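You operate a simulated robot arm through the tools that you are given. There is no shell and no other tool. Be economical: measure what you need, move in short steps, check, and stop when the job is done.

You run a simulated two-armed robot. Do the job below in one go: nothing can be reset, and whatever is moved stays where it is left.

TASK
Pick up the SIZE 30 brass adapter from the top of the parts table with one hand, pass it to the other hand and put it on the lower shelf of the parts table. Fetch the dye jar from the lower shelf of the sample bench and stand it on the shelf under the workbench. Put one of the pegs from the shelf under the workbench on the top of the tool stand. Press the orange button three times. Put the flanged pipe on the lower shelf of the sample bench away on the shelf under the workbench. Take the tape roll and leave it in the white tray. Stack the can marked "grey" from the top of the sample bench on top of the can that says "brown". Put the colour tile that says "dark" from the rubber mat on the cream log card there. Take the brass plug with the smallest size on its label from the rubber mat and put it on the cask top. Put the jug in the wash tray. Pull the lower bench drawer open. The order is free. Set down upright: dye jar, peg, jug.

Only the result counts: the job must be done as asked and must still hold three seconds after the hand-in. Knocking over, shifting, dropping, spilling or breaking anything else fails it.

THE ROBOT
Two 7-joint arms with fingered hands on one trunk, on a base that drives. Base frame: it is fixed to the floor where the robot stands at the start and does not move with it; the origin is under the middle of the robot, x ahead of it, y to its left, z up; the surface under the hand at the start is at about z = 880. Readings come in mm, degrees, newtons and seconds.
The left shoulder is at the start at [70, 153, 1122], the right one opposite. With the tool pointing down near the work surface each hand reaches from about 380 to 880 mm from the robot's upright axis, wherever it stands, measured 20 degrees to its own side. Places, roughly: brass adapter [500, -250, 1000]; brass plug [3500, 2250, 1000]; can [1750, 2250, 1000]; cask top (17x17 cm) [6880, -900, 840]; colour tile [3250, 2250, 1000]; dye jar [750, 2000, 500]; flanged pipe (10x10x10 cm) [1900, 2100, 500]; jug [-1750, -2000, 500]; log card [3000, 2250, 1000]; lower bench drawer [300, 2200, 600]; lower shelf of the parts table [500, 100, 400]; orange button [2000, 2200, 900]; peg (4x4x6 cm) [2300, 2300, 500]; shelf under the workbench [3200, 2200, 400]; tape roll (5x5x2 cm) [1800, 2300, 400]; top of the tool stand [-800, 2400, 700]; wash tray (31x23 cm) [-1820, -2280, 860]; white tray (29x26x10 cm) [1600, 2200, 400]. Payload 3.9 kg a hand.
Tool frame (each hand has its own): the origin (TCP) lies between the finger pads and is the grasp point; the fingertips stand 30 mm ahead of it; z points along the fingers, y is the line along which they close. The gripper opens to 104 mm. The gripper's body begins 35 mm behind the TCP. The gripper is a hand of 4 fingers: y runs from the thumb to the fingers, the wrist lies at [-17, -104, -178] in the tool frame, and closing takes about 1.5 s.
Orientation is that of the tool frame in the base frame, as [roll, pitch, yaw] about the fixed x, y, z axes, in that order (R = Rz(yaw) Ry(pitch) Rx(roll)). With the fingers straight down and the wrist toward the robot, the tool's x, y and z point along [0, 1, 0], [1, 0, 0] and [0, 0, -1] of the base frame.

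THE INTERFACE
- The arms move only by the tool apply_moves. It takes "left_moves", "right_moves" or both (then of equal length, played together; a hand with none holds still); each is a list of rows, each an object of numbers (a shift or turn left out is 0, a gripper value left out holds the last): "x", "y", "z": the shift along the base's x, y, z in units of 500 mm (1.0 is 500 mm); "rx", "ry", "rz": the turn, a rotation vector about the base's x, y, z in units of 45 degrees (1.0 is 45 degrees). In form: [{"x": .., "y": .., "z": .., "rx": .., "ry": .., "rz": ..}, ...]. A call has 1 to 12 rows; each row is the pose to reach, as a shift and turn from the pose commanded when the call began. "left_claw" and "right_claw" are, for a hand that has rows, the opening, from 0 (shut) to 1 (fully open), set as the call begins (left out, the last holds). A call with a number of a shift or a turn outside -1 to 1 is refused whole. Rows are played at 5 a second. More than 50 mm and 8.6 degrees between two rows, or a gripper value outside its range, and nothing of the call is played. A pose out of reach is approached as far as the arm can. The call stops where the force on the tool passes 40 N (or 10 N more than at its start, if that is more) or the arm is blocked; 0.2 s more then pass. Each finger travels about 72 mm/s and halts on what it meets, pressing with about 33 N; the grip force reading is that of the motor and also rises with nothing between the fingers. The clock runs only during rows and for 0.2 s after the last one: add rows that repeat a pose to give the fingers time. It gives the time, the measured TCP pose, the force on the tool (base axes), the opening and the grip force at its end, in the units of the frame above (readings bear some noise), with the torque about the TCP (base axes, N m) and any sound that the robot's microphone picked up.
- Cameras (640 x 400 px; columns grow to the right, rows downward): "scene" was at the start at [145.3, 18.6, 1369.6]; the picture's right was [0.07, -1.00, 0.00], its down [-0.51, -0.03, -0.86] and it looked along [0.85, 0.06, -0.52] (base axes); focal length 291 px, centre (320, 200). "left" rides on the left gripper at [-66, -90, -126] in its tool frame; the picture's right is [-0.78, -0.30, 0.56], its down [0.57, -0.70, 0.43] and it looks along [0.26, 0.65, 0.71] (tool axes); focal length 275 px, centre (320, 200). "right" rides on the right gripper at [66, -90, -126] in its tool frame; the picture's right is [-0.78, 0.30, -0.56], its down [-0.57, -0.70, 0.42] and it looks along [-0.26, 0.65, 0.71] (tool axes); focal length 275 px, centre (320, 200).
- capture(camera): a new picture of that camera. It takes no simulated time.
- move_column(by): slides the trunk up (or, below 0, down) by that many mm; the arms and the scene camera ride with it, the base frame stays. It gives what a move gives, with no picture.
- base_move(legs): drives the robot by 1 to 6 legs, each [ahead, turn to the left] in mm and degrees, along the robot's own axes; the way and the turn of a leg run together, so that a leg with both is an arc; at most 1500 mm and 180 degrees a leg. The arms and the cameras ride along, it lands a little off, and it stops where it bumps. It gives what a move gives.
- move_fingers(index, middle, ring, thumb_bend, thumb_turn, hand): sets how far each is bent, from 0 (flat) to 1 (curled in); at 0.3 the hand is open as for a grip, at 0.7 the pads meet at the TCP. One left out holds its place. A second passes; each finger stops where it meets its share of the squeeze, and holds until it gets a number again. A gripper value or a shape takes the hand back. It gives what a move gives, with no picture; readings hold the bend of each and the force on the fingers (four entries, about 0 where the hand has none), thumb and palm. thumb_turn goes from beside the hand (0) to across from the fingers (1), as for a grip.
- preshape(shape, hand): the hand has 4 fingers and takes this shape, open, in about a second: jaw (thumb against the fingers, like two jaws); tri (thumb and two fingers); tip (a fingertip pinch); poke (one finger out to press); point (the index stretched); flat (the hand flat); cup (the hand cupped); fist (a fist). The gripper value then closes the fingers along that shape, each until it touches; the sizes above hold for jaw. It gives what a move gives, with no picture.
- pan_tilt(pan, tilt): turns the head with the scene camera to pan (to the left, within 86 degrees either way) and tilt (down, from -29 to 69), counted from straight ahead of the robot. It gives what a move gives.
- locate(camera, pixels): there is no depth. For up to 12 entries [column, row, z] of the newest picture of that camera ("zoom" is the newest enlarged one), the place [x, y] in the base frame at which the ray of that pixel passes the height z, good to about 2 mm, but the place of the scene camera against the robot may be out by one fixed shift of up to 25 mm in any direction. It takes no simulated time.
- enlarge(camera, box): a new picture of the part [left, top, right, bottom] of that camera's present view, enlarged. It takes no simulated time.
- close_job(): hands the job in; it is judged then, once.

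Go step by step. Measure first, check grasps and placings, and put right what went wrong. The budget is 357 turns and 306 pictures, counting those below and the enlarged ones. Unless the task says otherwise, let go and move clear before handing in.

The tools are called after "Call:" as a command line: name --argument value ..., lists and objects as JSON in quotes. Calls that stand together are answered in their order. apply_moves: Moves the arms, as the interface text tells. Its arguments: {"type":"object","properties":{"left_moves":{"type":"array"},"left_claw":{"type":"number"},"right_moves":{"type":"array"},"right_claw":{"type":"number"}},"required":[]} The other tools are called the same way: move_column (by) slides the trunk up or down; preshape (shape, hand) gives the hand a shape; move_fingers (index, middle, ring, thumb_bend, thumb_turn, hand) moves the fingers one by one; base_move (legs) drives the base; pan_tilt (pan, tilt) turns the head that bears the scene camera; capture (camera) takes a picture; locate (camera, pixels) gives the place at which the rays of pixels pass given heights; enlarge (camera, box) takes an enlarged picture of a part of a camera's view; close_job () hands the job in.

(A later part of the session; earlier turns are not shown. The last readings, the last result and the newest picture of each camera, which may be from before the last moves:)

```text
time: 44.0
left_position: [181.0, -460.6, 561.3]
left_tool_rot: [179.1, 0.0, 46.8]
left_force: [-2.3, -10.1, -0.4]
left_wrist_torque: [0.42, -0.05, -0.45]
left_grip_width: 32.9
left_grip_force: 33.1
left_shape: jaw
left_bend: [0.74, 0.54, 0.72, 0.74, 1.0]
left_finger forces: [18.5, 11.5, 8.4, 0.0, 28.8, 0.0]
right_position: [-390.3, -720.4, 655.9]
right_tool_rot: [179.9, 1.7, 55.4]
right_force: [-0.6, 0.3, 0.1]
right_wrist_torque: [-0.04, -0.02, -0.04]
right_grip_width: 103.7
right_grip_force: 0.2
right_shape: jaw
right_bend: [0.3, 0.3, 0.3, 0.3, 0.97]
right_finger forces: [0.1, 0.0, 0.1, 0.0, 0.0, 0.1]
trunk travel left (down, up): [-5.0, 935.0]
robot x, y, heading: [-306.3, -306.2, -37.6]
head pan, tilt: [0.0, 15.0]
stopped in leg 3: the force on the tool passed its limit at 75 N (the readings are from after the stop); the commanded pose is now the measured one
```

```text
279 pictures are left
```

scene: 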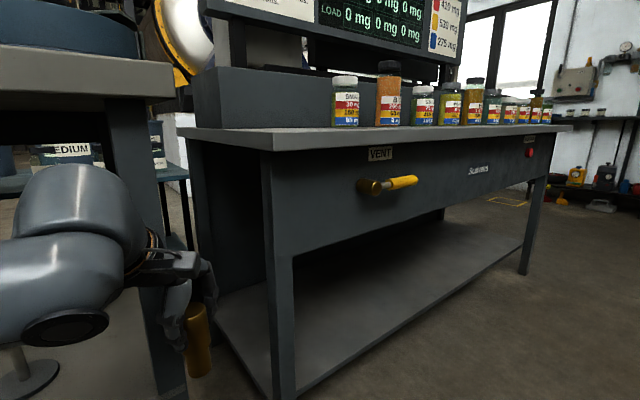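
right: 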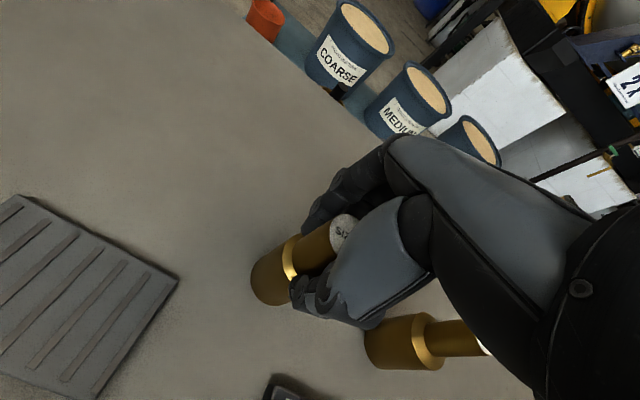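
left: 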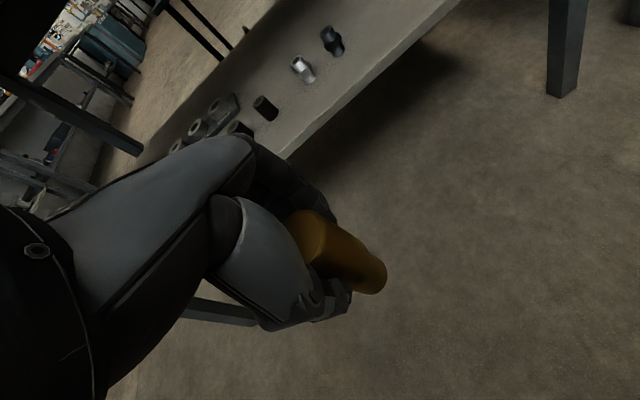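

Turning left, the left fingers touched the table's right front leg (75 N). I turn back, reverse, then straighten.

Call:
base_move --legs '[[0, -8], [-250, 0], [0, 45]]'

Call:
capture --camera "scene"

Call:
capture --camera "left"

```text
time: 48.5
left_position: [3.6, 36.9, 560.0]
left_tool_rot: [179.0, -0.1, 83.5]
left_force: [0.8, -0.3, -0.3]
left_wrist_torque: [-0.01, -0.01, 0.02]
left_grip_width: 33.0
left_grip_force: 33.5
left_shape: jaw
left_bend: [0.74, 0.54, 0.72, 0.74, 1.0]
left_finger forces: [18.5, 11.3, 0.1, 0.0, 28.5, 0.0]
right_position: [-300.1, -512.2, 656.0]
right_tool_rot: [179.9, 1.7, 92.3]
right_force: [-0.4, 0.0, 0.0]
right_wrist_torque: [-0.01, 0.0, -0.03]
right_grip_width: 103.9
right_grip_force: 0.1
right_shape: jaw
right_bend: [0.3, 0.3, 0.3, 0.3, 0.97]
right_finger forces: [0.0, 0.0, 0.1, 0.0, 0.1, 0.0]
trunk travel left (down, up): [-5.0, 935.0]
robot x, y, heading: [-478.9, -132.6, -0.7]
head pan, tilt: [0.0, 15.0]
```

```text
278 pictures are left
```

scene: 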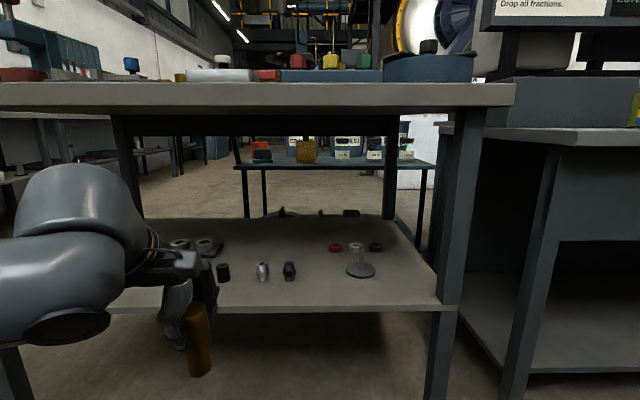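

```text
277 pictures are left
```

left: 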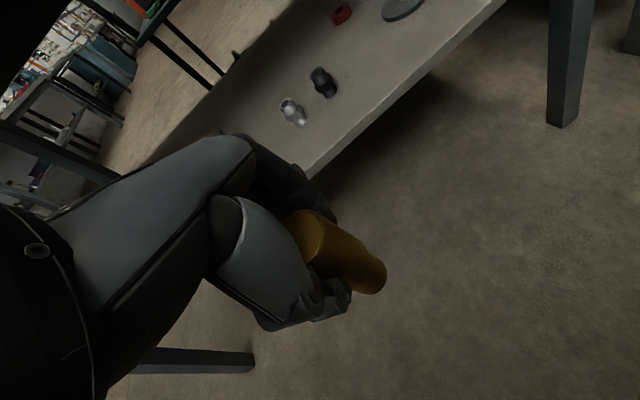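

Items stand undisturbed and the adapter is still held. I measure the free gap with the left camera.

Call:
locate --camera "left" --pixels '[[297, 122, 400], [327, 93, 400], [342, 20, 400], [395, 18, 400], [322, 172, 400], [500, 5, 400]]'

Call:
locate --camera "scene" --pixels '[[263, 279, 400], [289, 278, 400], [360, 275, 400], [345, 270, 400], [375, 270, 400], [223, 281, 400], [300, 312, 400], [359, 245, 460]]'

```text
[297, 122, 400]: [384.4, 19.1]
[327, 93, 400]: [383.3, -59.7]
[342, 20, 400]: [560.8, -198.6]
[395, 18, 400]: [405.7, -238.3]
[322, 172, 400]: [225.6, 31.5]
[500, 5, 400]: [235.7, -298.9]
```

```text
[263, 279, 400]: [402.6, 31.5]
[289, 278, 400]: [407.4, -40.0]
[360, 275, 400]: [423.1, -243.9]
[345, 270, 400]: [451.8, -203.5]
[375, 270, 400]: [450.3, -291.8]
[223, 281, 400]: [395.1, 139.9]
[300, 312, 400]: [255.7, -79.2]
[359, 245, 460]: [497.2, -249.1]
```

Gap confirmed: fittings at y 19 and -58, disc edge at about y -212, shelf front x≈232. I raise the hand slightly, drive in, and swing to the spot (340,-130).

Call:
apply_moves --left_moves '[{"z": 0.03}, {"z": 0.06}, {"z": 0.06}]'

Call:
base_move --legs '[[250, 0]]'

Call:
capture --camera "scene"

```text
time: 49.3
left_position: [3.1, 37.0, 590.8]
left_tool_rot: [179.1, 0.0, 83.5]
left_force: [0.2, 0.7, -0.3]
left_wrist_torque: [0.01, 0.03, 0.02]
left_grip_width: 32.5
left_grip_force: 33.6
left_shape: jaw
left_bend: [0.74, 0.54, 0.72, 0.74, 1.0]
left_finger forces: [18.4, 11.4, 0.0, 0.1, 28.4, 0.1]
right_position: [-300.1, -512.6, 657.5]
right_tool_rot: [179.7, 1.7, 92.1]
right_force: [0.3, 0.5, -0.3]
right_wrist_torque: [-0.02, -0.01, 0.0]
right_grip_width: 103.7
right_grip_force: 0.1
right_shape: jaw
right_bend: [0.3, 0.3, 0.3, 0.3, 0.97]
right_finger forces: [0.0, 0.0, 0.0, 0.0, 0.0, 0.1]
trunk travel left (down, up): [-5.0, 935.0]
robot x, y, heading: [-480.2, -126.0, -0.9]
head pan, tilt: [0.0, 15.0]
```

```text
time: 51.1
left_position: [252.1, 34.0, 591.2]
left_tool_rot: [179.1, -0.1, 83.5]
left_force: [0.4, 0.8, -0.9]
left_wrist_torque: [0.02, 0.01, 0.01]
left_grip_width: 32.9
left_grip_force: 33.5
left_shape: jaw
left_bend: [0.74, 0.54, 0.72, 0.74, 1.0]
left_finger forces: [18.3, 11.4, 0.1, 0.0, 28.5, 0.0]
right_position: [-53.9, -515.1, 656.1]
right_tool_rot: [179.8, 1.7, 92.0]
right_force: [0.3, 0.3, 1.0]
right_wrist_torque: [-0.03, -0.01, -0.03]
right_grip_width: 104.2
right_grip_force: 0.1
right_shape: jaw
right_bend: [0.3, 0.3, 0.3, 0.3, 0.97]
right_finger forces: [0.0, 0.0, 0.0, 0.1, 0.2, 0.1]
trunk travel left (down, up): [-5.0, 935.0]
robot x, y, heading: [-228.6, -130.9, -0.7]
head pan, tilt: [0.0, 15.0]
```

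```text
276 pictures are left
```

scene: 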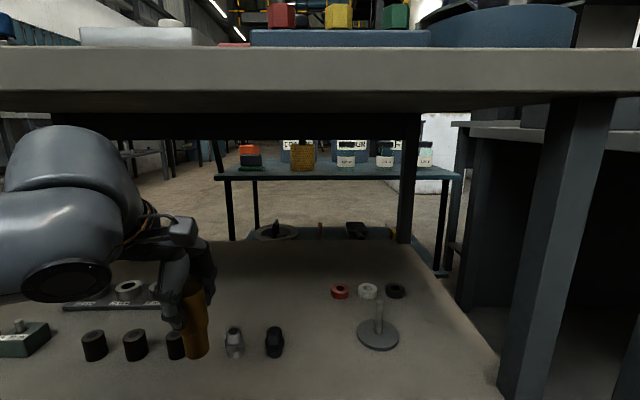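

Clear so far. Turning right 19° here keeps the adapter in front of the row.

Call:
base_move --legs '[[0, -19]]'

Call:
apply_moves --left_moves '[{"x": 0.03}, {"x": 0.06}, {"x": 0.09}, {"x": 0.1}, {"x": 0.1}]'

Call:
capture --camera "scene"

Call:
capture --camera "left"

```text
time: 52.5
left_position: [280.0, -133.8, 591.7]
left_tool_rot: [179.1, 0.0, 64.4]
left_force: [-0.3, 0.6, -0.7]
left_wrist_torque: [0.01, -0.01, -0.01]
left_grip_width: 32.9
left_grip_force: 32.9
left_shape: jaw
left_bend: [0.74, 0.54, 0.72, 0.74, 1.0]
left_finger forces: [18.4, 11.4, 0.0, 0.0, 28.4, 0.0]
right_position: [-188.7, -552.3, 656.6]
right_tool_rot: [179.9, 1.7, 73.0]
right_force: [0.8, 1.0, -0.2]
right_wrist_torque: [-0.01, 0.03, 0.02]
right_grip_width: 103.7
right_grip_force: 0.1
right_shape: jaw
right_bend: [0.3, 0.3, 0.3, 0.3, 0.97]
right_finger forces: [0.1, 0.1, 0.1, 0.0, 0.0, 0.1]
trunk travel left (down, up): [-5.0, 935.0]
robot x, y, heading: [-227.8, -130.2, -19.8]
head pan, tilt: [0.0, 15.0]
```

```text
time: 53.8
left_position: [329.5, -133.7, 591.4]
left_tool_rot: [179.1, 0.0, 64.4]
left_force: [0.1, 0.4, -0.3]
left_wrist_torque: [0.01, -0.01, 0.02]
left_grip_width: 32.6
left_grip_force: 32.7
left_shape: jaw
left_bend: [0.74, 0.54, 0.72, 0.74, 1.0]
left_finger forces: [18.3, 11.4, 0.0, 0.1, 28.4, 0.1]
right_position: [-189.4, -552.0, 656.8]
right_tool_rot: [179.8, 1.7, 72.9]
right_force: [0.5, 0.5, -0.4]
right_wrist_torque: [-0.02, 0.0, -0.02]
right_grip_width: 103.9
right_grip_force: 0.1
right_shape: jaw
right_bend: [0.3, 0.3, 0.3, 0.3, 0.97]
right_finger forces: [0.1, 0.0, 0.0, 0.0, 0.0, 0.0]
trunk travel left (down, up): [-5.0, 935.0]
robot x, y, heading: [-229.8, -134.7, -20.2]
head pan, tilt: [0.0, 15.0]
```

```text
275 pictures are left
```

scene: 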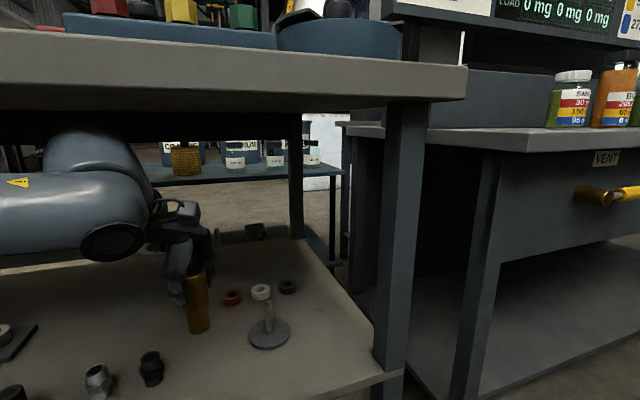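

```text
274 pictures are left
```

left: 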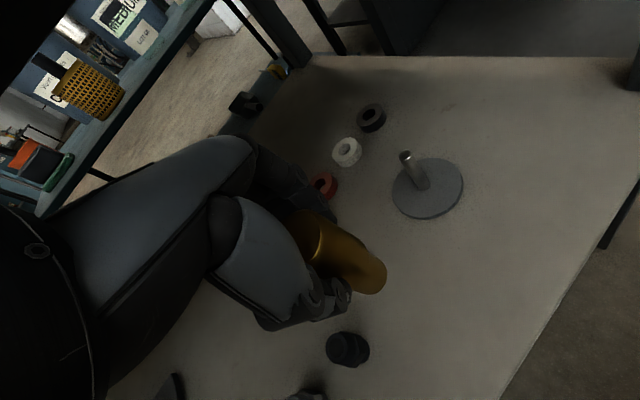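

Positioned with space around. I lower toward contact (expected TCP z≈489).

Call:
apply_moves --left_moves '[{"z": -0.05}, {"z": -0.1}, {"z": -0.14}, {"z": -0.17}, {"z": -0.18}, {"z": -0.186}, {"z": -0.192}, {"z": -0.196}, {"z": -0.2}]'

Call:
enlarge --camera "scene" --box '[80, 180, 320, 390]'

```text
time: 55.4
left_position: [331.3, -136.1, 506.5]
left_tool_rot: [177.6, 0.0, 64.2]
left_force: [-2.9, 1.9, 18.5]
left_wrist_torque: [0.19, 0.27, 0.0]
left_grip_width: 35.3
left_grip_force: 33.1
left_shape: jaw
left_bend: [0.74, 0.53, 0.72, 0.75, 1.0]
left_finger forces: [20.5, 12.9, 0.0, 0.0, 34.6, 0.0]
right_position: [-188.5, -551.9, 657.2]
right_tool_rot: [179.7, 1.7, 73.0]
right_force: [-0.3, 0.2, 0.2]
right_wrist_torque: [-0.01, 0.0, -0.01]
right_grip_width: 104.0
right_grip_force: 0.1
right_shape: jaw
right_bend: [0.3, 0.3, 0.3, 0.3, 0.97]
right_finger forces: [0.0, 0.1, 0.0, 0.1, 0.0, 0.0]
trunk travel left (down, up): [-5.0, 935.0]
robot x, y, heading: [-229.9, -133.0, -19.7]
head pan, tilt: [0.0, 15.0]
stopped in row 7 (left hand): the force on the tool passed its limit at 43 N (the readings are from after the stop); the commanded pose is now the measured one
```

```text
1.90 times, centred on (200, 285) of scene
```

zoom: 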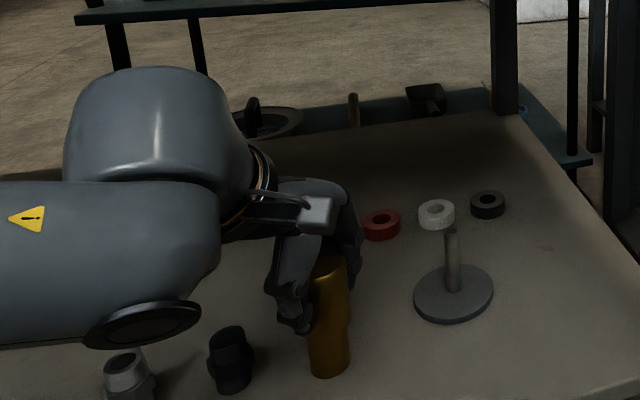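

Contact felt at z≈506; the adapter stands on its neck end. I open and lift straight up.

Call:
apply_moves --left_moves '[{}, {}, {}, {}, {}, {"z": 0.03}, {"z": 0.07}, {"z": 0.12}, {"z": 0.17}, {"z": 0.17}]' --left_claw 1

Call:
enlarge --camera "scene" --box '[80, 180, 320, 390]'

```text
time: 57.5
left_position: [331.6, -135.6, 588.4]
left_tool_rot: [178.3, 0.0, 64.2]
left_force: [0.2, 0.3, 0.2]
left_wrist_torque: [-0.02, -0.01, 0.02]
left_grip_width: 103.6
left_grip_force: 0.1
left_shape: jaw
left_bend: [0.3, 0.3, 0.3, 0.3, 0.97]
left_finger forces: [0.0, 0.0, 0.0, 0.0, 0.0, 0.0]
right_position: [-187.2, -552.4, 656.5]
right_tool_rot: [179.8, 1.6, 72.9]
right_force: [-0.8, -1.2, -0.2]
right_wrist_torque: [0.02, 0.0, 0.0]
right_grip_width: 103.9
right_grip_force: 0.1
right_shape: jaw
right_bend: [0.3, 0.3, 0.3, 0.3, 0.97]
right_finger forces: [0.1, 0.1, 0.0, 0.0, 0.0, 0.0]
trunk travel left (down, up): [-5.0, 935.0]
robot x, y, heading: [-232.7, -133.1, -19.8]
head pan, tilt: [0.0, 15.0]
```

```text
1.90 times, centred on (200, 285) of scene
```

zoom: 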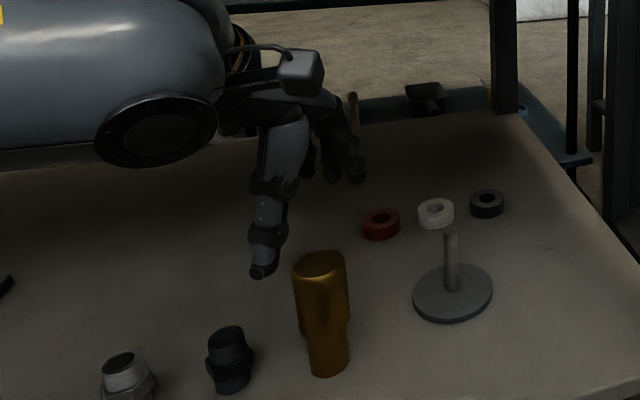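

Adapter stands on the shelf. I back out and turn to look toward the jug area.

Call:
base_move --legs '[[-500, 0]]'

Call:
move_column --by 400

Call:
base_move --legs '[[0, -100]]'

Call:
capture --camera "scene"

```text
time: 60.4
left_position: [-127.6, 26.0, 587.5]
left_tool_rot: [178.3, -0.1, 63.6]
left_force: [0.4, -0.3, -0.4]
left_wrist_torque: [0.0, 0.01, -0.01]
left_grip_width: 103.6
left_grip_force: 0.0
left_shape: jaw
left_bend: [0.3, 0.3, 0.3, 0.3, 0.97]
left_finger forces: [0.0, 0.0, 0.0, 0.0, 0.0, 0.0]
right_position: [-651.2, -384.1, 656.1]
right_tool_rot: [179.8, 1.7, 72.2]
right_force: [0.0, -0.7, 0.7]
right_wrist_torque: [-0.01, -0.02, 0.01]
right_grip_width: 104.0
right_grip_force: 0.1
right_shape: jaw
right_bend: [0.3, 0.3, 0.3, 0.3, 0.97]
right_finger forces: [0.1, 0.0, 0.0, 0.0, 0.0, 0.0]
trunk travel left (down, up): [-5.0, 935.0]
robot x, y, heading: [-688.2, 34.9, -20.6]
head pan, tilt: [0.0, 15.0]
```

```text
time: 64.3
left_position: [-128.1, 24.4, 988.0]
left_tool_rot: [178.3, 0.0, 63.5]
left_force: [0.8, -0.4, -0.8]
left_wrist_torque: [0.01, 0.0, -0.03]
left_grip_width: 103.7
left_grip_force: 0.0
left_shape: jaw
left_bend: [0.3, 0.3, 0.3, 0.3, 0.97]
left_finger forces: [0.0, 0.0, 0.0, 0.0, 0.0, 0.0]
right_position: [-651.0, -384.3, 1056.8]
right_tool_rot: [179.9, 1.7, 72.2]
right_force: [-0.5, 0.2, -0.3]
right_wrist_torque: [-0.02, -0.02, -0.03]
right_grip_width: 104.0
right_grip_force: 0.0
right_shape: jaw
right_bend: [0.3, 0.3, 0.3, 0.3, 0.97]
right_finger forces: [0.1, 0.0, 0.1, 0.0, 0.0, 0.1]
trunk travel left (down, up): [-405.0, 535.0]
robot x, y, heading: [-692.2, 34.2, -20.6]
head pan, tilt: [0.0, 15.0]
```

```text
time: 68.9
left_position: [-804.9, -513.2, 988.4]
left_tool_rot: [178.3, 0.0, -37.5]
left_force: [-0.3, 0.3, 0.8]
left_wrist_torque: [0.02, 0.01, -0.03]
left_grip_width: 103.8
left_grip_force: 0.1
left_shape: jaw
left_bend: [0.3, 0.3, 0.3, 0.3, 0.97]
left_finger forces: [0.0, 0.1, 0.0, 0.0, 0.0, 0.0]
right_position: [-1106.2, 80.7, 1057.7]
right_tool_rot: [179.8, 1.6, -28.8]
right_force: [0.0, 0.5, 0.0]
right_wrist_torque: [0.0, 0.0, 0.06]
right_grip_width: 103.6
right_grip_force: 0.1
right_shape: jaw
right_bend: [0.3, 0.3, 0.3, 0.3, 0.97]
right_finger forces: [0.1, 0.1, 0.0, 0.1, 0.0, 0.1]
trunk travel left (down, up): [-405.0, 535.0]
robot x, y, heading: [-694.2, 37.7, -121.9]
head pan, tilt: [0.0, 15.0]
```

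```text
271 pictures are left
```

scene: 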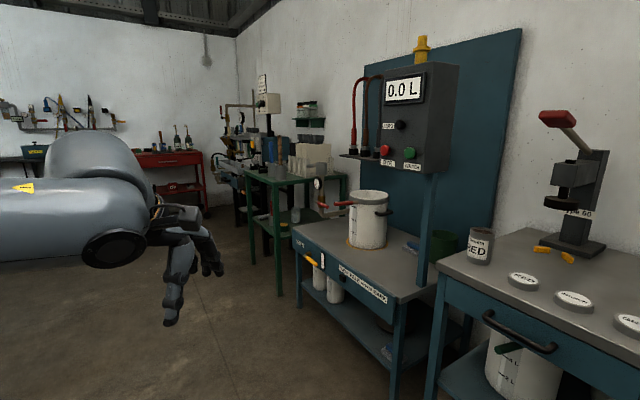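

The green stand ahead near (300,200) seems to be the wash area. I tuck the left arm so it doesn't block the view and driving.

Call:
apply_moves --left_moves '[{"x": 0.05, "y": 0.03}, {"x": 0.1, "y": 0.06}, {"x": 0.16, "y": 0.09}, {"x": 0.22, "y": 0.12}, {"x": 0.28, "y": 0.15}, {"x": 0.34, "y": 0.18}, {"x": 0.4, "y": 0.21}, {"x": 0.46, "y": 0.24}, {"x": 0.52, "y": 0.27}, {"x": 0.57, "y": 0.3}, {"x": 0.61, "y": 0.33}, {"x": 0.65, "y": 0.36}]'

Call:
capture --camera "scene"

```text
time: 71.5
left_position: [-472.4, -313.5, 1054.1]
left_tool_rot: [178.0, 0.4, -36.6]
left_force: [1.7, 1.4, 0.4]
left_wrist_torque: [-0.12, 0.06, 0.0]
left_grip_width: 103.8
left_grip_force: 0.0
left_shape: jaw
left_bend: [0.3, 0.3, 0.3, 0.3, 0.97]
left_finger forces: [0.0, 0.0, 0.1, 0.0, 0.0, 0.0]
left hand out of reach, approached as far as the arm can: row 6, 7, 8, 9, 10, 11, 12
right_position: [-1103.7, 83.2, 1057.2]
right_tool_rot: [179.5, 1.7, -28.6]
right_force: [0.6, 0.8, 0.4]
right_wrist_torque: [-0.08, 0.03, -0.01]
right_grip_width: 103.7
right_grip_force: 0.1
right_shape: jaw
right_bend: [0.3, 0.3, 0.3, 0.3, 0.97]
right_finger forces: [0.0, 0.0, 0.1, 0.1, 0.0, 0.1]
trunk travel left (down, up): [-405.0, 535.0]
robot x, y, heading: [-689.2, 36.3, -121.4]
head pan, tilt: [0.0, 15.0]
```

```text
270 pictures are left
```

scene: 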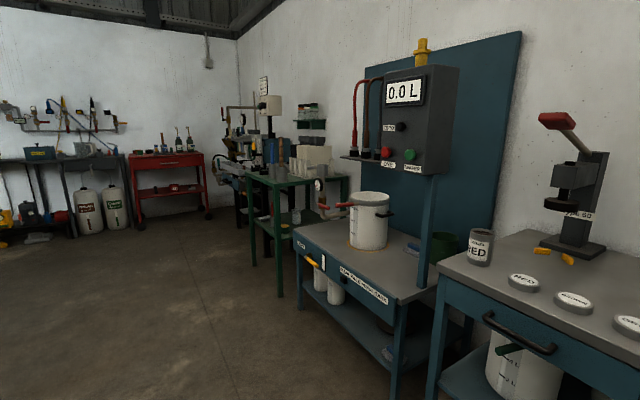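

Call:
enlarge --camera "scene" --box '[210, 130, 410, 310]'

Call:
locate --camera "scene" --pixels '[[248, 178, 860], [303, 307, 0], [278, 296, 0], [253, 262, 0], [300, 232, 860], [395, 390, 0], [305, 165, 900], [295, 217, 450]]'

```text
2.22 times, centred on (310, 220) of scene
```

zoom: 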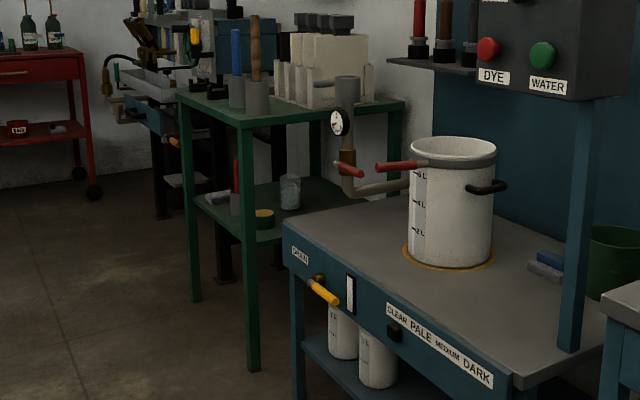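

```text
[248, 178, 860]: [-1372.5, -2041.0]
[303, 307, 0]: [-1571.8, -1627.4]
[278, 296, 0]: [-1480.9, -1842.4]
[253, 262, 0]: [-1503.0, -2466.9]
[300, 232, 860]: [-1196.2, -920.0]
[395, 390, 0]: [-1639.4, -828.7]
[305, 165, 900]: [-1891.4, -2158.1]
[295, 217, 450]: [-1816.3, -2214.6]
```

The green stand's front legs are at about (-1481,-1842) and (-1503,-2467), facing +x. I drive to about (-900,-2080) and turn to face it.

Call:
base_move --legs '[[0, 25.5], [1070, 0], [1070, 0], [0, -84]]'

Call:
capture --camera "scene"

```text
time: 87.1
left_position: [-1109.8, -2480.6, 1054.5]
left_tool_rot: [178.4, 0.5, -94.9]
left_force: [0.7, 0.6, -0.4]
left_wrist_torque: [0.02, 0.0, 0.01]
left_grip_width: 104.1
left_grip_force: 0.0
left_shape: jaw
left_bend: [0.3, 0.3, 0.3, 0.3, 0.97]
left_finger forces: [0.0, 0.0, 0.1, 0.2, 0.0, 0.1]
right_position: [-1103.8, -1736.3, 1056.3]
right_tool_rot: [179.8, 1.7, -87.1]
right_force: [-0.4, 0.6, 0.0]
right_wrist_torque: [-0.01, 0.02, -0.01]
right_grip_width: 104.2
right_grip_force: 0.2
right_shape: jaw
right_bend: [0.3, 0.3, 0.3, 0.3, 0.97]
right_finger forces: [0.0, 0.0, 0.0, 0.0, 0.0, 0.1]
trunk travel left (down, up): [-405.0, 535.0]
robot x, y, heading: [-918.5, -2113.0, -179.9]
head pan, tilt: [0.0, 15.0]
```

```text
268 pictures are left
```

scene: 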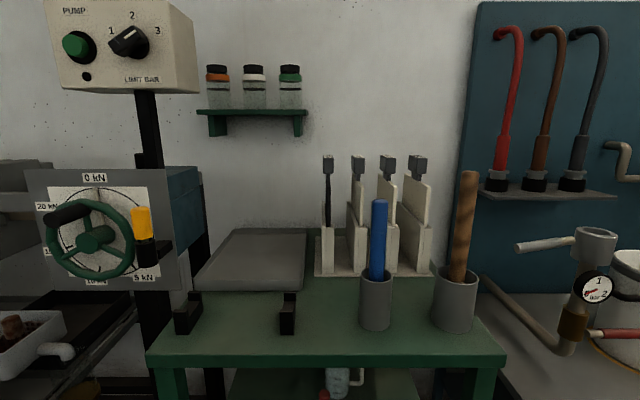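

The grey wash tray is at (250,262) on the green stand; the glass jug peeks out below at (338,380). I tilt down.

Call:
pan_tilt --pan 0 --tilt 48

Call:
capture --camera "scene"

```text
time: 88.1
left_position: [-1110.6, -2481.2, 1054.2]
left_tool_rot: [178.4, 0.5, -94.9]
left_force: [0.3, -0.4, 0.3]
left_wrist_torque: [-0.02, -0.02, 0.01]
left_grip_width: 104.2
left_grip_force: 0.0
left_shape: jaw
left_bend: [0.3, 0.3, 0.3, 0.3, 0.97]
left_finger forces: [0.0, 0.0, 0.0, 0.0, 0.0, 0.1]
right_position: [-1104.3, -1735.3, 1056.4]
right_tool_rot: [179.8, 1.7, -87.0]
right_force: [0.0, 0.7, -0.7]
right_wrist_torque: [0.0, 0.01, 0.03]
right_grip_width: 104.0
right_grip_force: 0.1
right_shape: jaw
right_bend: [0.3, 0.3, 0.3, 0.3, 0.97]
right_finger forces: [0.1, 0.0, 0.0, 0.1, 0.0, 0.1]
trunk travel left (down, up): [-405.0, 535.0]
robot x, y, heading: [-924.1, -2117.9, -179.8]
head pan, tilt: [0.0, 48.0]
```

```text
267 pictures are left
```

scene: 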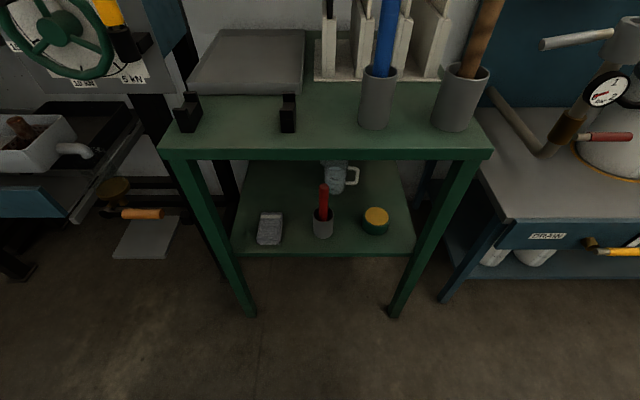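

The jug stands behind a cup with a red brush and a yellow pot. I lower the trunk for a level view of the shelf.

Call:
move_column --by -380

Call:
pan_tilt --pan 0 --tilt 25

Call:
capture --camera "scene"

```text
time: 91.8
left_position: [-1110.3, -2481.1, 674.7]
left_tool_rot: [178.3, 0.4, -94.9]
left_force: [-0.5, 0.3, 0.1]
left_wrist_torque: [0.0, 0.03, -0.01]
left_grip_width: 104.0
left_grip_force: 0.1
left_shape: jaw
left_bend: [0.3, 0.3, 0.3, 0.3, 0.97]
left_finger forces: [0.1, 0.0, 0.0, 0.1, 0.0, 0.0]
right_position: [-1103.9, -1736.4, 675.1]
right_tool_rot: [179.8, 1.7, -87.0]
right_force: [-0.5, 0.0, 0.3]
right_wrist_torque: [-0.03, 0.02, -0.05]
right_grip_width: 103.9
right_grip_force: 0.0
right_shape: jaw
right_bend: [0.3, 0.3, 0.3, 0.3, 0.97]
right_finger forces: [0.0, 0.1, 0.0, 0.0, 0.1, 0.0]
trunk travel left (down, up): [-25.0, 915.0]
robot x, y, heading: [-921.0, -2112.5, -179.9]
head pan, tilt: [0.0, 48.0]
```

```text
time: 92.6
left_position: [-1109.9, -2481.0, 675.5]
left_tool_rot: [178.3, 0.5, -94.9]
left_force: [0.1, -0.2, -0.3]
left_wrist_torque: [-0.02, -0.01, 0.0]
left_grip_width: 104.0
left_grip_force: 0.1
left_shape: jaw
left_bend: [0.3, 0.3, 0.3, 0.3, 0.97]
left_finger forces: [0.0, 0.0, 0.0, 0.1, 0.1, 0.0]
right_position: [-1104.4, -1735.9, 676.0]
right_tool_rot: [179.7, 1.7, -87.0]
right_force: [-0.1, 0.3, 0.3]
right_wrist_torque: [0.01, -0.04, -0.03]
right_grip_width: 104.0
right_grip_force: 0.0
right_shape: jaw
right_bend: [0.3, 0.3, 0.3, 0.3, 0.97]
right_finger forces: [0.0, 0.0, 0.1, 0.0, 0.0, 0.1]
trunk travel left (down, up): [-25.0, 915.0]
robot x, y, heading: [-920.6, -2114.3, -179.9]
head pan, tilt: [0.0, 25.0]
```

```text
266 pictures are left
```

scene: 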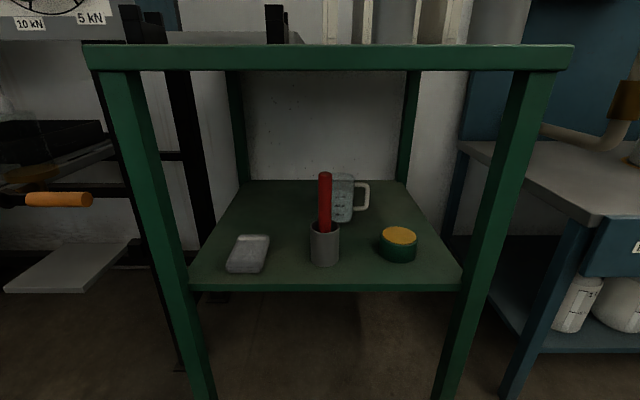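

Call:
locate --camera "scene" --pixels '[[325, 262, 440], [398, 258, 440], [343, 220, 440], [248, 268, 440], [188, 288, 440], [466, 288, 440], [408, 183, 440], [240, 183, 440], [330, 58, 860], [325, 175, 540], [363, 195, 500], [343, 176, 540]]'

Call:
enlarge --camera "scene" --box '[220, 140, 440, 290]'

```text
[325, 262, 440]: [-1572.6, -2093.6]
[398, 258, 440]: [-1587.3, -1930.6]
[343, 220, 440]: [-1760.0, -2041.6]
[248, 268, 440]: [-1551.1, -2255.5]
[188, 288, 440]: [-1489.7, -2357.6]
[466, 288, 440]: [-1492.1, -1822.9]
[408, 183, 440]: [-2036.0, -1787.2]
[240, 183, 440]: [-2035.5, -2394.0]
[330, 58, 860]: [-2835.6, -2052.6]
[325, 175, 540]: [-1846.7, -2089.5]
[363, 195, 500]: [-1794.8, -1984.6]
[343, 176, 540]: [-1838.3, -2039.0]
```

```text
2.67 times, centred on (330, 215) of scene
```

zoom: 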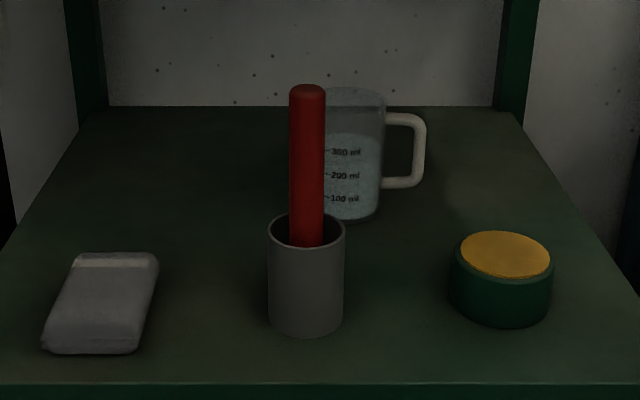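

The jug (≈85 mm wide, handle toward +y) stands behind the brush cup, about (-1795,-2045). I bring the right hand forward and low with the wrist yawed 35° toward the robot's right, then look with its camera.

Call:
apply_moves --right_moves '[{"x": -0.05, "y": -0.03, "z": -0.02, "rz": 0.07}, {"x": -0.1, "y": -0.06, "z": -0.04, "rz": 0.14}, {"x": -0.15, "y": -0.09, "z": -0.06, "rz": 0.21}, {"x": -0.2, "y": -0.13, "z": -0.08, "rz": 0.28}, {"x": -0.25, "y": -0.17, "z": -0.1, "rz": 0.35}, {"x": -0.3, "y": -0.21, "z": -0.12, "rz": 0.42}, {"x": -0.35, "y": -0.25, "z": -0.14, "rz": 0.49}, {"x": -0.4, "y": -0.29, "z": -0.16, "rz": 0.56}, {"x": -0.44, "y": -0.32, "z": -0.18, "rz": 0.63}, {"x": -0.48, "y": -0.35, "z": -0.2, "rz": 0.7}, {"x": -0.51, "y": -0.376, "z": -0.22, "rz": 0.78}, {"x": -0.53, "y": -0.376, "z": -0.23, "rz": 0.78}]'

Call:
capture --camera "right"

Call:
capture --camera "scene"

```text
time: 95.2
left_position: [-1109.6, -2480.5, 674.2]
left_tool_rot: [178.3, 0.5, -94.9]
left_force: [0.5, 0.2, -0.2]
left_wrist_torque: [-0.02, -0.05, 0.04]
left_grip_width: 104.0
left_grip_force: 0.1
left_shape: jaw
left_bend: [0.3, 0.3, 0.3, 0.3, 0.97]
left_finger forces: [0.1, 0.0, 0.0, 0.1, 0.0, 0.0]
right_position: [-1351.7, -1918.0, 570.7]
right_tool_rot: [179.8, 1.7, -53.7]
right_force: [-0.3, -0.4, 0.3]
right_wrist_torque: [-0.06, -0.01, 0.02]
right_grip_width: 103.5
right_grip_force: 0.0
right_shape: jaw
right_bend: [0.3, 0.3, 0.3, 0.3, 0.97]
right_finger forces: [0.1, 0.0, 0.0, 0.0, 0.0, 0.0]
right hand out of reach, approached as far as the arm can: row 11, 12
trunk travel left (down, up): [-25.0, 915.0]
robot x, y, heading: [-922.1, -2113.3, -180.0]
head pan, tilt: [0.0, 25.0]
```

```text
264 pictures are left
```

right: 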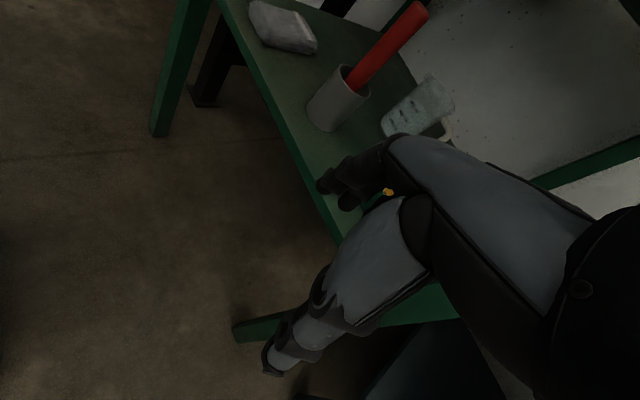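

```text
263 pictures are left
```

scene: 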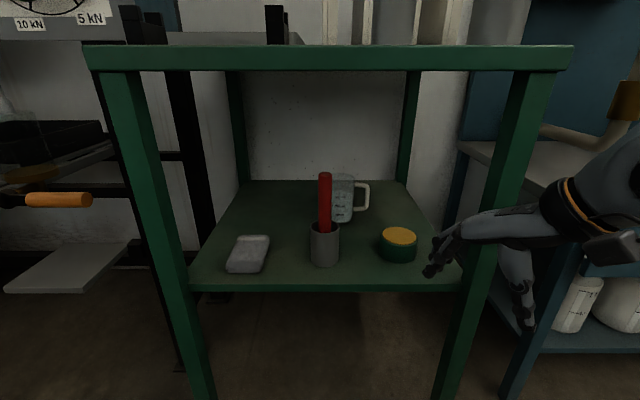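

Call:
locate --camera "right" --pixels '[[325, 127, 400], [325, 127, 420], [325, 127, 440], [325, 127, 460], [390, 131, 420], [390, 131, 440], [429, 78, 540], [429, 78, 560], [416, 8, 620], [416, 8, 640]]'

Call:
locate --camera "scene" --pixels '[[325, 266, 400], [325, 266, 420], [325, 266, 440], [325, 266, 460], [343, 222, 420], [343, 222, 440], [343, 176, 540], [343, 176, 560], [325, 175, 620], [325, 175, 640]]'

```text
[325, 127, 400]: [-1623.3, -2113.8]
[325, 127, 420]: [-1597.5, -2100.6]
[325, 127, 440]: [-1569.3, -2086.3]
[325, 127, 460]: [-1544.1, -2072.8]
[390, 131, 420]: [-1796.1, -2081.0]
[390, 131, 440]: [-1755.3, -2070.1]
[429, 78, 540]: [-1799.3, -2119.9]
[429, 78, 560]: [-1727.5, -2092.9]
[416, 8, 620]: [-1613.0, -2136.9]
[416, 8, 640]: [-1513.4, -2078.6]
```

```text
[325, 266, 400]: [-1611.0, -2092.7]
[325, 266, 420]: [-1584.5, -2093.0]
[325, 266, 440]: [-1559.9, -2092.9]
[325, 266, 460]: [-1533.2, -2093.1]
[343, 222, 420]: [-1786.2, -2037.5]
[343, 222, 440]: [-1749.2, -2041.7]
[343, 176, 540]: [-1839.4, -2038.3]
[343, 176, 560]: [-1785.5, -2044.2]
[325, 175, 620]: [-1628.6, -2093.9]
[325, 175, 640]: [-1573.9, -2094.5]
```

Shelf is at z≈440–450; the arm must come in straight to avoid the stand's right leg. I back up and test a straight-ahead right-arm posture.

Call:
base_move --legs '[[-200, 0]]'

Call:
apply_moves --right_moves '[{"x": -0.03, "y": -0.03, "rz": -0.06}, {"x": -0.06, "y": -0.06, "rz": -0.12}, {"x": -0.09, "y": -0.09, "rz": -0.18}, {"x": -0.12, "y": -0.12, "rz": -0.24}, {"x": -0.15, "y": -0.15, "rz": -0.3}, {"x": -0.18, "y": -0.18, "rz": -0.36}, {"x": -0.21, "y": -0.21, "rz": -0.42}, {"x": -0.24, "y": -0.24, "rz": -0.48}, {"x": -0.27, "y": -0.27, "rz": -0.54}, {"x": -0.3, "y": -0.3, "rz": -0.6}, {"x": -0.33, "y": -0.33, "rz": -0.66}, {"x": -0.34, "y": -0.35, "rz": -0.72}]'

Call:
capture --camera "scene"

```text
time: 96.9
left_position: [-903.2, -2480.8, 674.3]
left_tool_rot: [178.3, 0.5, -95.2]
left_force: [-0.6, 0.2, 0.7]
left_wrist_torque: [0.02, -0.04, 0.02]
left_grip_width: 103.8
left_grip_force: 0.0
left_shape: jaw
left_bend: [0.3, 0.3, 0.3, 0.3, 0.97]
left_finger forces: [0.1, 0.1, 0.0, 0.0, 0.0, 0.1]
right_position: [-1142.4, -1916.1, 570.9]
right_tool_rot: [179.8, 1.8, -53.9]
right_force: [0.3, -0.2, -0.7]
right_wrist_torque: [0.01, 0.01, -0.01]
right_grip_width: 104.1
right_grip_force: 0.1
right_shape: jaw
right_bend: [0.3, 0.3, 0.3, 0.3, 0.97]
right_finger forces: [0.1, 0.0, 0.0, 0.0, 0.0, 0.1]
trunk travel left (down, up): [-25.0, 915.0]
robot x, y, heading: [-712.7, -2116.2, 180.1]
head pan, tilt: [0.0, 25.0]
```

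```text
time: 99.5
left_position: [-902.4, -2480.3, 674.9]
left_tool_rot: [178.4, 0.5, -95.2]
left_force: [0.4, -0.8, 0.3]
left_wrist_torque: [0.04, -0.03, 0.0]
left_grip_width: 104.4
left_grip_force: 0.0
left_shape: jaw
left_bend: [0.3, 0.3, 0.3, 0.3, 0.97]
left_finger forces: [0.0, 0.0, 0.1, 0.0, 0.0, 0.0]
right_position: [-1312.7, -2090.2, 570.5]
right_tool_rot: [179.9, 1.7, -86.5]
right_force: [0.3, 0.0, 0.7]
right_wrist_torque: [-0.04, 0.0, -0.01]
right_grip_width: 104.2
right_grip_force: 0.2
right_shape: jaw
right_bend: [0.3, 0.3, 0.3, 0.3, 0.97]
right_finger forces: [0.1, 0.0, 0.0, 0.0, 0.1, 0.0]
trunk travel left (down, up): [-25.0, 915.0]
robot x, y, heading: [-710.9, -2112.0, 180.1]
head pan, tilt: [0.0, 25.0]
```

```text
262 pictures are left
```

scene: 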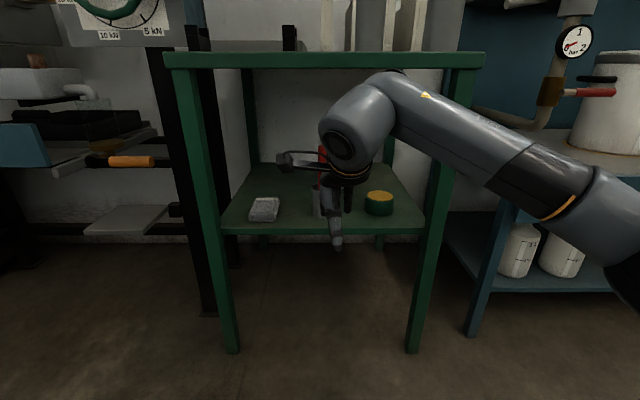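

The vertical-tool wrist stands ~235 mm above the TCP, too tall for the shelf gap with a lift; a tilted left-hand grasp from the left (opposite the handle) suits better. I retract the right hand and shift the robot to the right.

Call:
apply_moves --right_moves '[{"x": 0.07, "y": 0.06, "z": 0.016}, {"x": 0.14, "y": 0.12, "z": 0.032}, {"x": 0.21, "y": 0.18, "z": 0.048}, {"x": 0.28, "y": 0.24, "z": 0.064}, {"x": 0.35, "y": 0.3, "z": 0.08}, {"x": 0.42, "y": 0.36, "z": 0.096}, {"x": 0.49, "y": 0.42, "z": 0.112}, {"x": 0.56, "y": 0.48, "z": 0.128}, {"x": 0.63, "y": 0.54, "z": 0.144}, {"x": 0.7, "y": 0.6, "z": 0.16}, {"x": 0.77, "y": 0.66, "z": 0.18}, {"x": 0.82, "y": 0.71, "z": 0.2}]'

Call:
base_move --legs '[[0, -90], [220, 0], [0, 90]]'

Call:
capture --camera "scene"

```text
time: 102.1
left_position: [-903.7, -2479.9, 674.1]
left_tool_rot: [178.3, 0.5, -95.1]
left_force: [-0.1, -0.2, -0.6]
left_wrist_torque: [0.03, -0.02, 0.0]
left_grip_width: 103.8
left_grip_force: 0.1
left_shape: jaw
left_bend: [0.3, 0.3, 0.3, 0.3, 0.97]
left_finger forces: [0.0, 0.0, 0.0, 0.1, 0.1, 0.1]
right_position: [-921.7, -1748.9, 689.2]
right_tool_rot: [179.8, 1.7, -86.3]
right_force: [0.4, 0.4, 0.5]
right_wrist_torque: [0.0, 0.03, -0.02]
right_grip_width: 103.8
right_grip_force: 0.2
right_shape: jaw
right_bend: [0.3, 0.3, 0.3, 0.3, 0.97]
right_finger forces: [0.0, 0.0, 0.0, 0.0, 0.0, 0.0]
right hand out of reach, approached as far as the arm can: row 11, 12
trunk travel left (down, up): [-25.0, 915.0]
robot x, y, heading: [-710.9, -2116.6, 180.0]
head pan, tilt: [0.0, 25.0]
```

```text
time: 111.4
left_position: [-908.6, -2259.1, 674.0]
left_tool_rot: [178.3, 0.4, -96.6]
left_force: [-0.9, -0.5, 0.1]
left_wrist_torque: [0.01, -0.01, 0.01]
left_grip_width: 104.0
left_grip_force: 0.0
left_shape: jaw
left_bend: [0.3, 0.3, 0.3, 0.3, 0.97]
left_finger forces: [0.1, 0.0, 0.0, 0.0, 0.1, 0.0]
right_position: [-909.7, -1527.3, 688.7]
right_tool_rot: [179.8, 1.6, -87.7]
right_force: [0.8, -0.3, -0.5]
right_wrist_torque: [-0.01, -0.01, 0.0]
right_grip_width: 103.9
right_grip_force: 0.0
right_shape: jaw
right_bend: [0.3, 0.3, 0.3, 0.3, 0.97]
right_finger forces: [0.0, 0.0, 0.1, 0.0, 0.0, 0.0]
trunk travel left (down, up): [-25.0, 915.0]
robot x, y, heading: [-709.2, -1902.0, 178.4]
head pan, tilt: [0.0, 25.0]
```

```text
261 pictures are left
```

scene: 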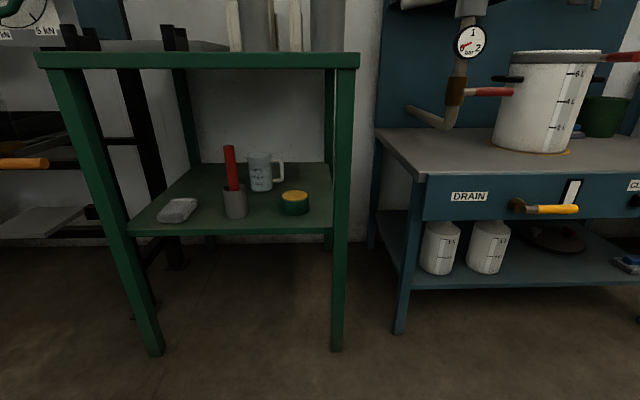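

From here the jug is fully visible between brush and pot. I enlarge and measure it.

Call:
enlarge --camera "scene" --box '[140, 130, 340, 240]'

Call:
locate --camera "scene" --pixels '[[249, 188, 440], [273, 188, 440], [262, 192, 440], [235, 218, 440], [295, 215, 440], [180, 222, 440], [130, 234, 440], [333, 232, 440]]'

```text
3.20 times, centred on (240, 185) of scene
```

zoom: 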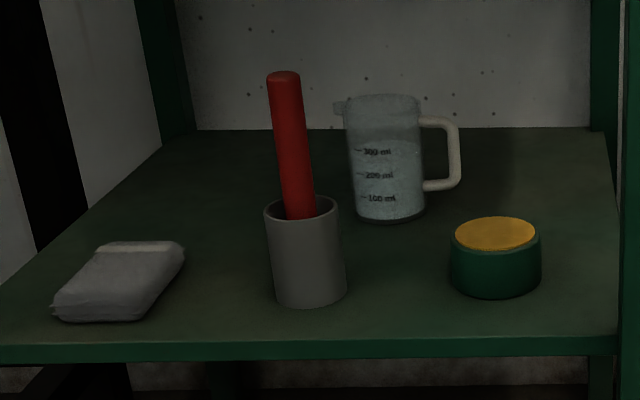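

```text
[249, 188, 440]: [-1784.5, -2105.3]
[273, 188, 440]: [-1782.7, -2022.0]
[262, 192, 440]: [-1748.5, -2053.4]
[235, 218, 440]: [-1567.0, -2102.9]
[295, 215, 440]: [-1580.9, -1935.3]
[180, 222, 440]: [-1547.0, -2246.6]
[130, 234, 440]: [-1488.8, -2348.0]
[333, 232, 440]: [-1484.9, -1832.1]
```

Jug centre is about (-1765,-2045) after the known camera shift. I pre-shape a tilted left-hand pose (palm from the left-above, closing front-to-back) in free space.

Call:
apply_moves --left_moves '[{"x": -0.04, "y": 0.02, "rz": 0.08}, {"x": -0.08, "y": 0.04, "rz": 0.16}, {"x": -0.12, "y": 0.06, "rz": 0.24}, {"x": -0.16, "y": 0.08, "rz": 0.32}, {"x": -0.2, "y": 0.1, "rz": 0.4}, {"x": -0.24, "y": 0.12, "rz": 0.48}]'

Call:
apply_moves --left_moves '[{"x": -0.04, "y": 0.04, "rx": 0.1, "ry": 0.026}, {"x": -0.08, "y": 0.08, "rx": 0.2, "ry": 0.053}, {"x": -0.12, "y": 0.11, "rx": 0.3, "ry": 0.079}, {"x": -0.16, "y": 0.15, "rx": 0.4, "ry": 0.105}, {"x": -0.2, "y": 0.19, "rx": 0.5, "ry": 0.132}, {"x": -0.24, "y": 0.22, "rx": 0.59, "ry": 0.158}]'

Call:
apply_moves --left_moves '[{"x": -0.04, "y": 0.04, "z": -0.012, "rx": 0.1, "ry": 0.026}, {"x": -0.08, "y": 0.08, "z": -0.024, "rx": 0.2, "ry": 0.053}, {"x": -0.12, "y": 0.12, "z": -0.036, "rx": 0.3, "ry": 0.079}, {"x": -0.16, "y": 0.16, "z": -0.048, "rx": 0.4, "ry": 0.105}, {"x": -0.2, "y": 0.2, "z": -0.06, "rx": 0.5, "ry": 0.132}, {"x": -0.24, "y": 0.23, "z": -0.068, "rx": 0.59, "ry": 0.158}, {"x": -0.24, "y": 0.23, "z": -0.068, "rx": 0.59, "ry": 0.158}]'

Call:
capture --camera "scene"

Call:
capture --camera "left"

```text
time: 112.8
left_position: [-1028.1, -2199.4, 673.2]
left_tool_rot: [178.3, 0.5, -75.0]
left_force: [-0.2, 0.8, 0.6]
left_wrist_torque: [0.02, 0.0, -0.03]
left_grip_width: 103.9
left_grip_force: 0.2
left_shape: jaw
left_bend: [0.3, 0.3, 0.3, 0.3, 0.97]
left_finger forces: [0.0, 0.1, 0.1, 0.0, 0.0, 0.0]
right_position: [-907.7, -1527.1, 689.1]
right_tool_rot: [179.8, 1.7, -87.7]
right_force: [-0.2, 0.0, -0.8]
right_wrist_torque: [0.01, 0.01, 0.01]
right_grip_width: 103.8
right_grip_force: 0.2
right_shape: jaw
right_bend: [0.3, 0.3, 0.3, 0.3, 0.97]
right_finger forces: [0.0, 0.1, 0.1, 0.1, 0.0, 0.0]
trunk travel left (down, up): [-25.0, 915.0]
robot x, y, heading: [-707.2, -1898.1, 178.6]
head pan, tilt: [0.0, 25.0]
```

```text
time: 114.2
left_position: [-1147.0, -2089.1, 674.0]
left_tool_rot: [178.2, 28.1, -75.1]
left_force: [-0.2, -0.5, -0.4]
left_wrist_torque: [0.04, -0.01, -0.01]
left_grip_width: 104.0
left_grip_force: 0.1
left_shape: jaw
left_bend: [0.3, 0.3, 0.3, 0.3, 0.97]
left_finger forces: [0.1, 0.0, 0.0, 0.0, 0.0, 0.1]
right_position: [-910.3, -1527.5, 688.5]
right_tool_rot: [179.8, 1.8, -87.7]
right_force: [0.2, 0.1, -0.5]
right_wrist_torque: [0.0, -0.02, -0.01]
right_grip_width: 103.8
right_grip_force: 0.0
right_shape: jaw
right_bend: [0.3, 0.3, 0.3, 0.3, 0.97]
right_finger forces: [0.0, 0.0, 0.0, 0.0, 0.1, 0.0]
trunk travel left (down, up): [-25.0, 915.0]
robot x, y, heading: [-710.3, -1898.8, 178.5]
head pan, tilt: [0.0, 25.0]
```

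```text
time: 115.8
left_position: [-1269.0, -1975.0, 640.4]
left_tool_rot: [178.4, 55.5, -75.0]
left_force: [0.5, -0.5, -0.3]
left_wrist_torque: [0.02, 0.01, -0.01]
left_grip_width: 103.9
left_grip_force: 0.1
left_shape: jaw
left_bend: [0.3, 0.3, 0.3, 0.3, 0.97]
left_finger forces: [0.1, 0.0, 0.1, 0.1, 0.1, 0.0]
right_position: [-909.3, -1527.1, 690.7]
right_tool_rot: [179.8, 1.8, -87.6]
right_force: [-0.9, 0.9, -0.3]
right_wrist_torque: [-0.02, 0.01, 0.0]
right_grip_width: 104.3
right_grip_force: 0.0
right_shape: jaw
right_bend: [0.3, 0.3, 0.3, 0.3, 0.97]
right_finger forces: [0.0, 0.1, 0.1, 0.1, 0.1, 0.1]
trunk travel left (down, up): [-25.0, 915.0]
robot x, y, heading: [-709.7, -1899.0, 178.3]
head pan, tilt: [0.0, 25.0]
```

```text
259 pictures are left
```

scene: 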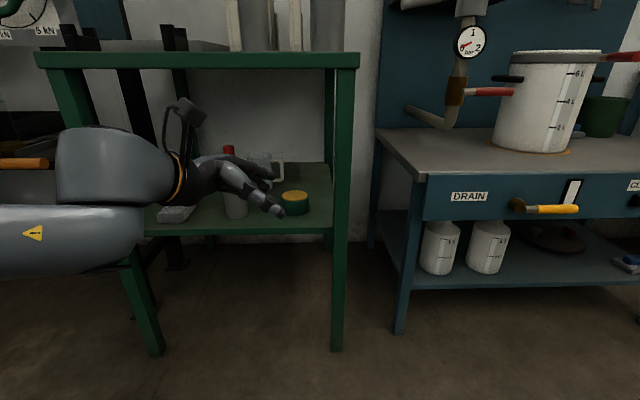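

```text
258 pictures are left
```

left: 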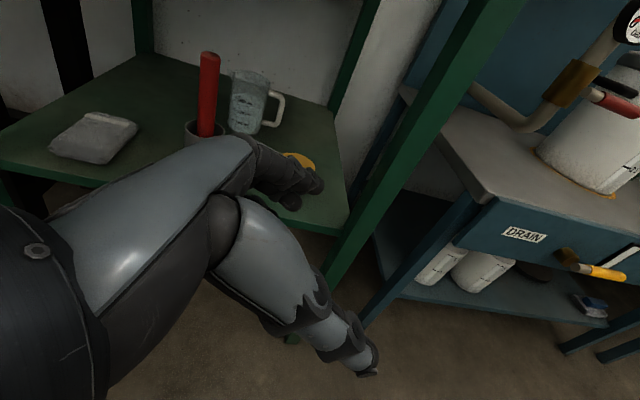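

The folded elbow sticks out left; a more extended arm should be straighter. I extend the hand 150 mm forward after backing up a bit and check.

Call:
apply_moves --left_moves '[{"x": -0.04}, {"x": -0.08}, {"x": -0.12}, {"x": -0.16}, {"x": -0.2}, {"x": -0.24}, {"x": -0.28}, {"x": -0.32}, {"x": -0.36}, {"x": -0.36}]'

Call:
capture --camera "scene"

```text
time: 118.0
left_position: [-1415.7, -1992.5, 640.0]
left_tool_rot: [178.4, 55.3, -74.9]
left_force: [-0.5, 0.7, -0.2]
left_wrist_torque: [0.04, -0.04, 0.0]
left_grip_width: 104.0
left_grip_force: 0.0
left_shape: jaw
left_bend: [0.3, 0.3, 0.3, 0.3, 0.97]
left_finger forces: [0.0, 0.1, 0.1, 0.0, 0.0, 0.1]
left hand out of reach, approached as far as the arm can: row 8, 9, 10
right_position: [-908.9, -1527.7, 688.1]
right_tool_rot: [179.9, 1.8, -87.9]
right_force: [-0.2, 0.6, 0.8]
right_wrist_torque: [0.04, -0.03, 0.0]
right_grip_width: 104.0
right_grip_force: 0.0
right_shape: jaw
right_bend: [0.3, 0.3, 0.3, 0.3, 0.97]
right_finger forces: [0.1, 0.0, 0.0, 0.0, 0.1, 0.0]
trunk travel left (down, up): [-25.0, 915.0]
robot x, y, heading: [-709.6, -1896.3, 178.5]
head pan, tilt: [0.0, 25.0]
```

```text
257 pictures are left
```

scene: 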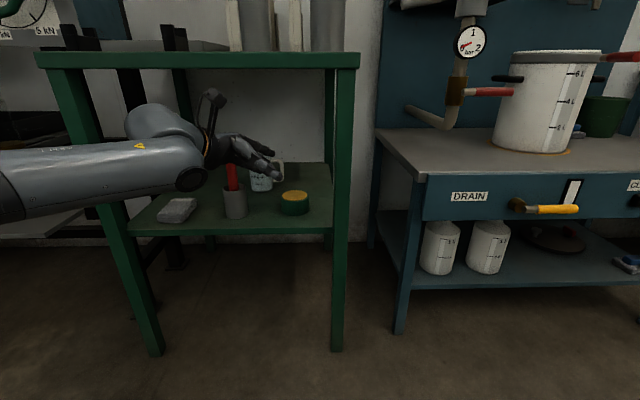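

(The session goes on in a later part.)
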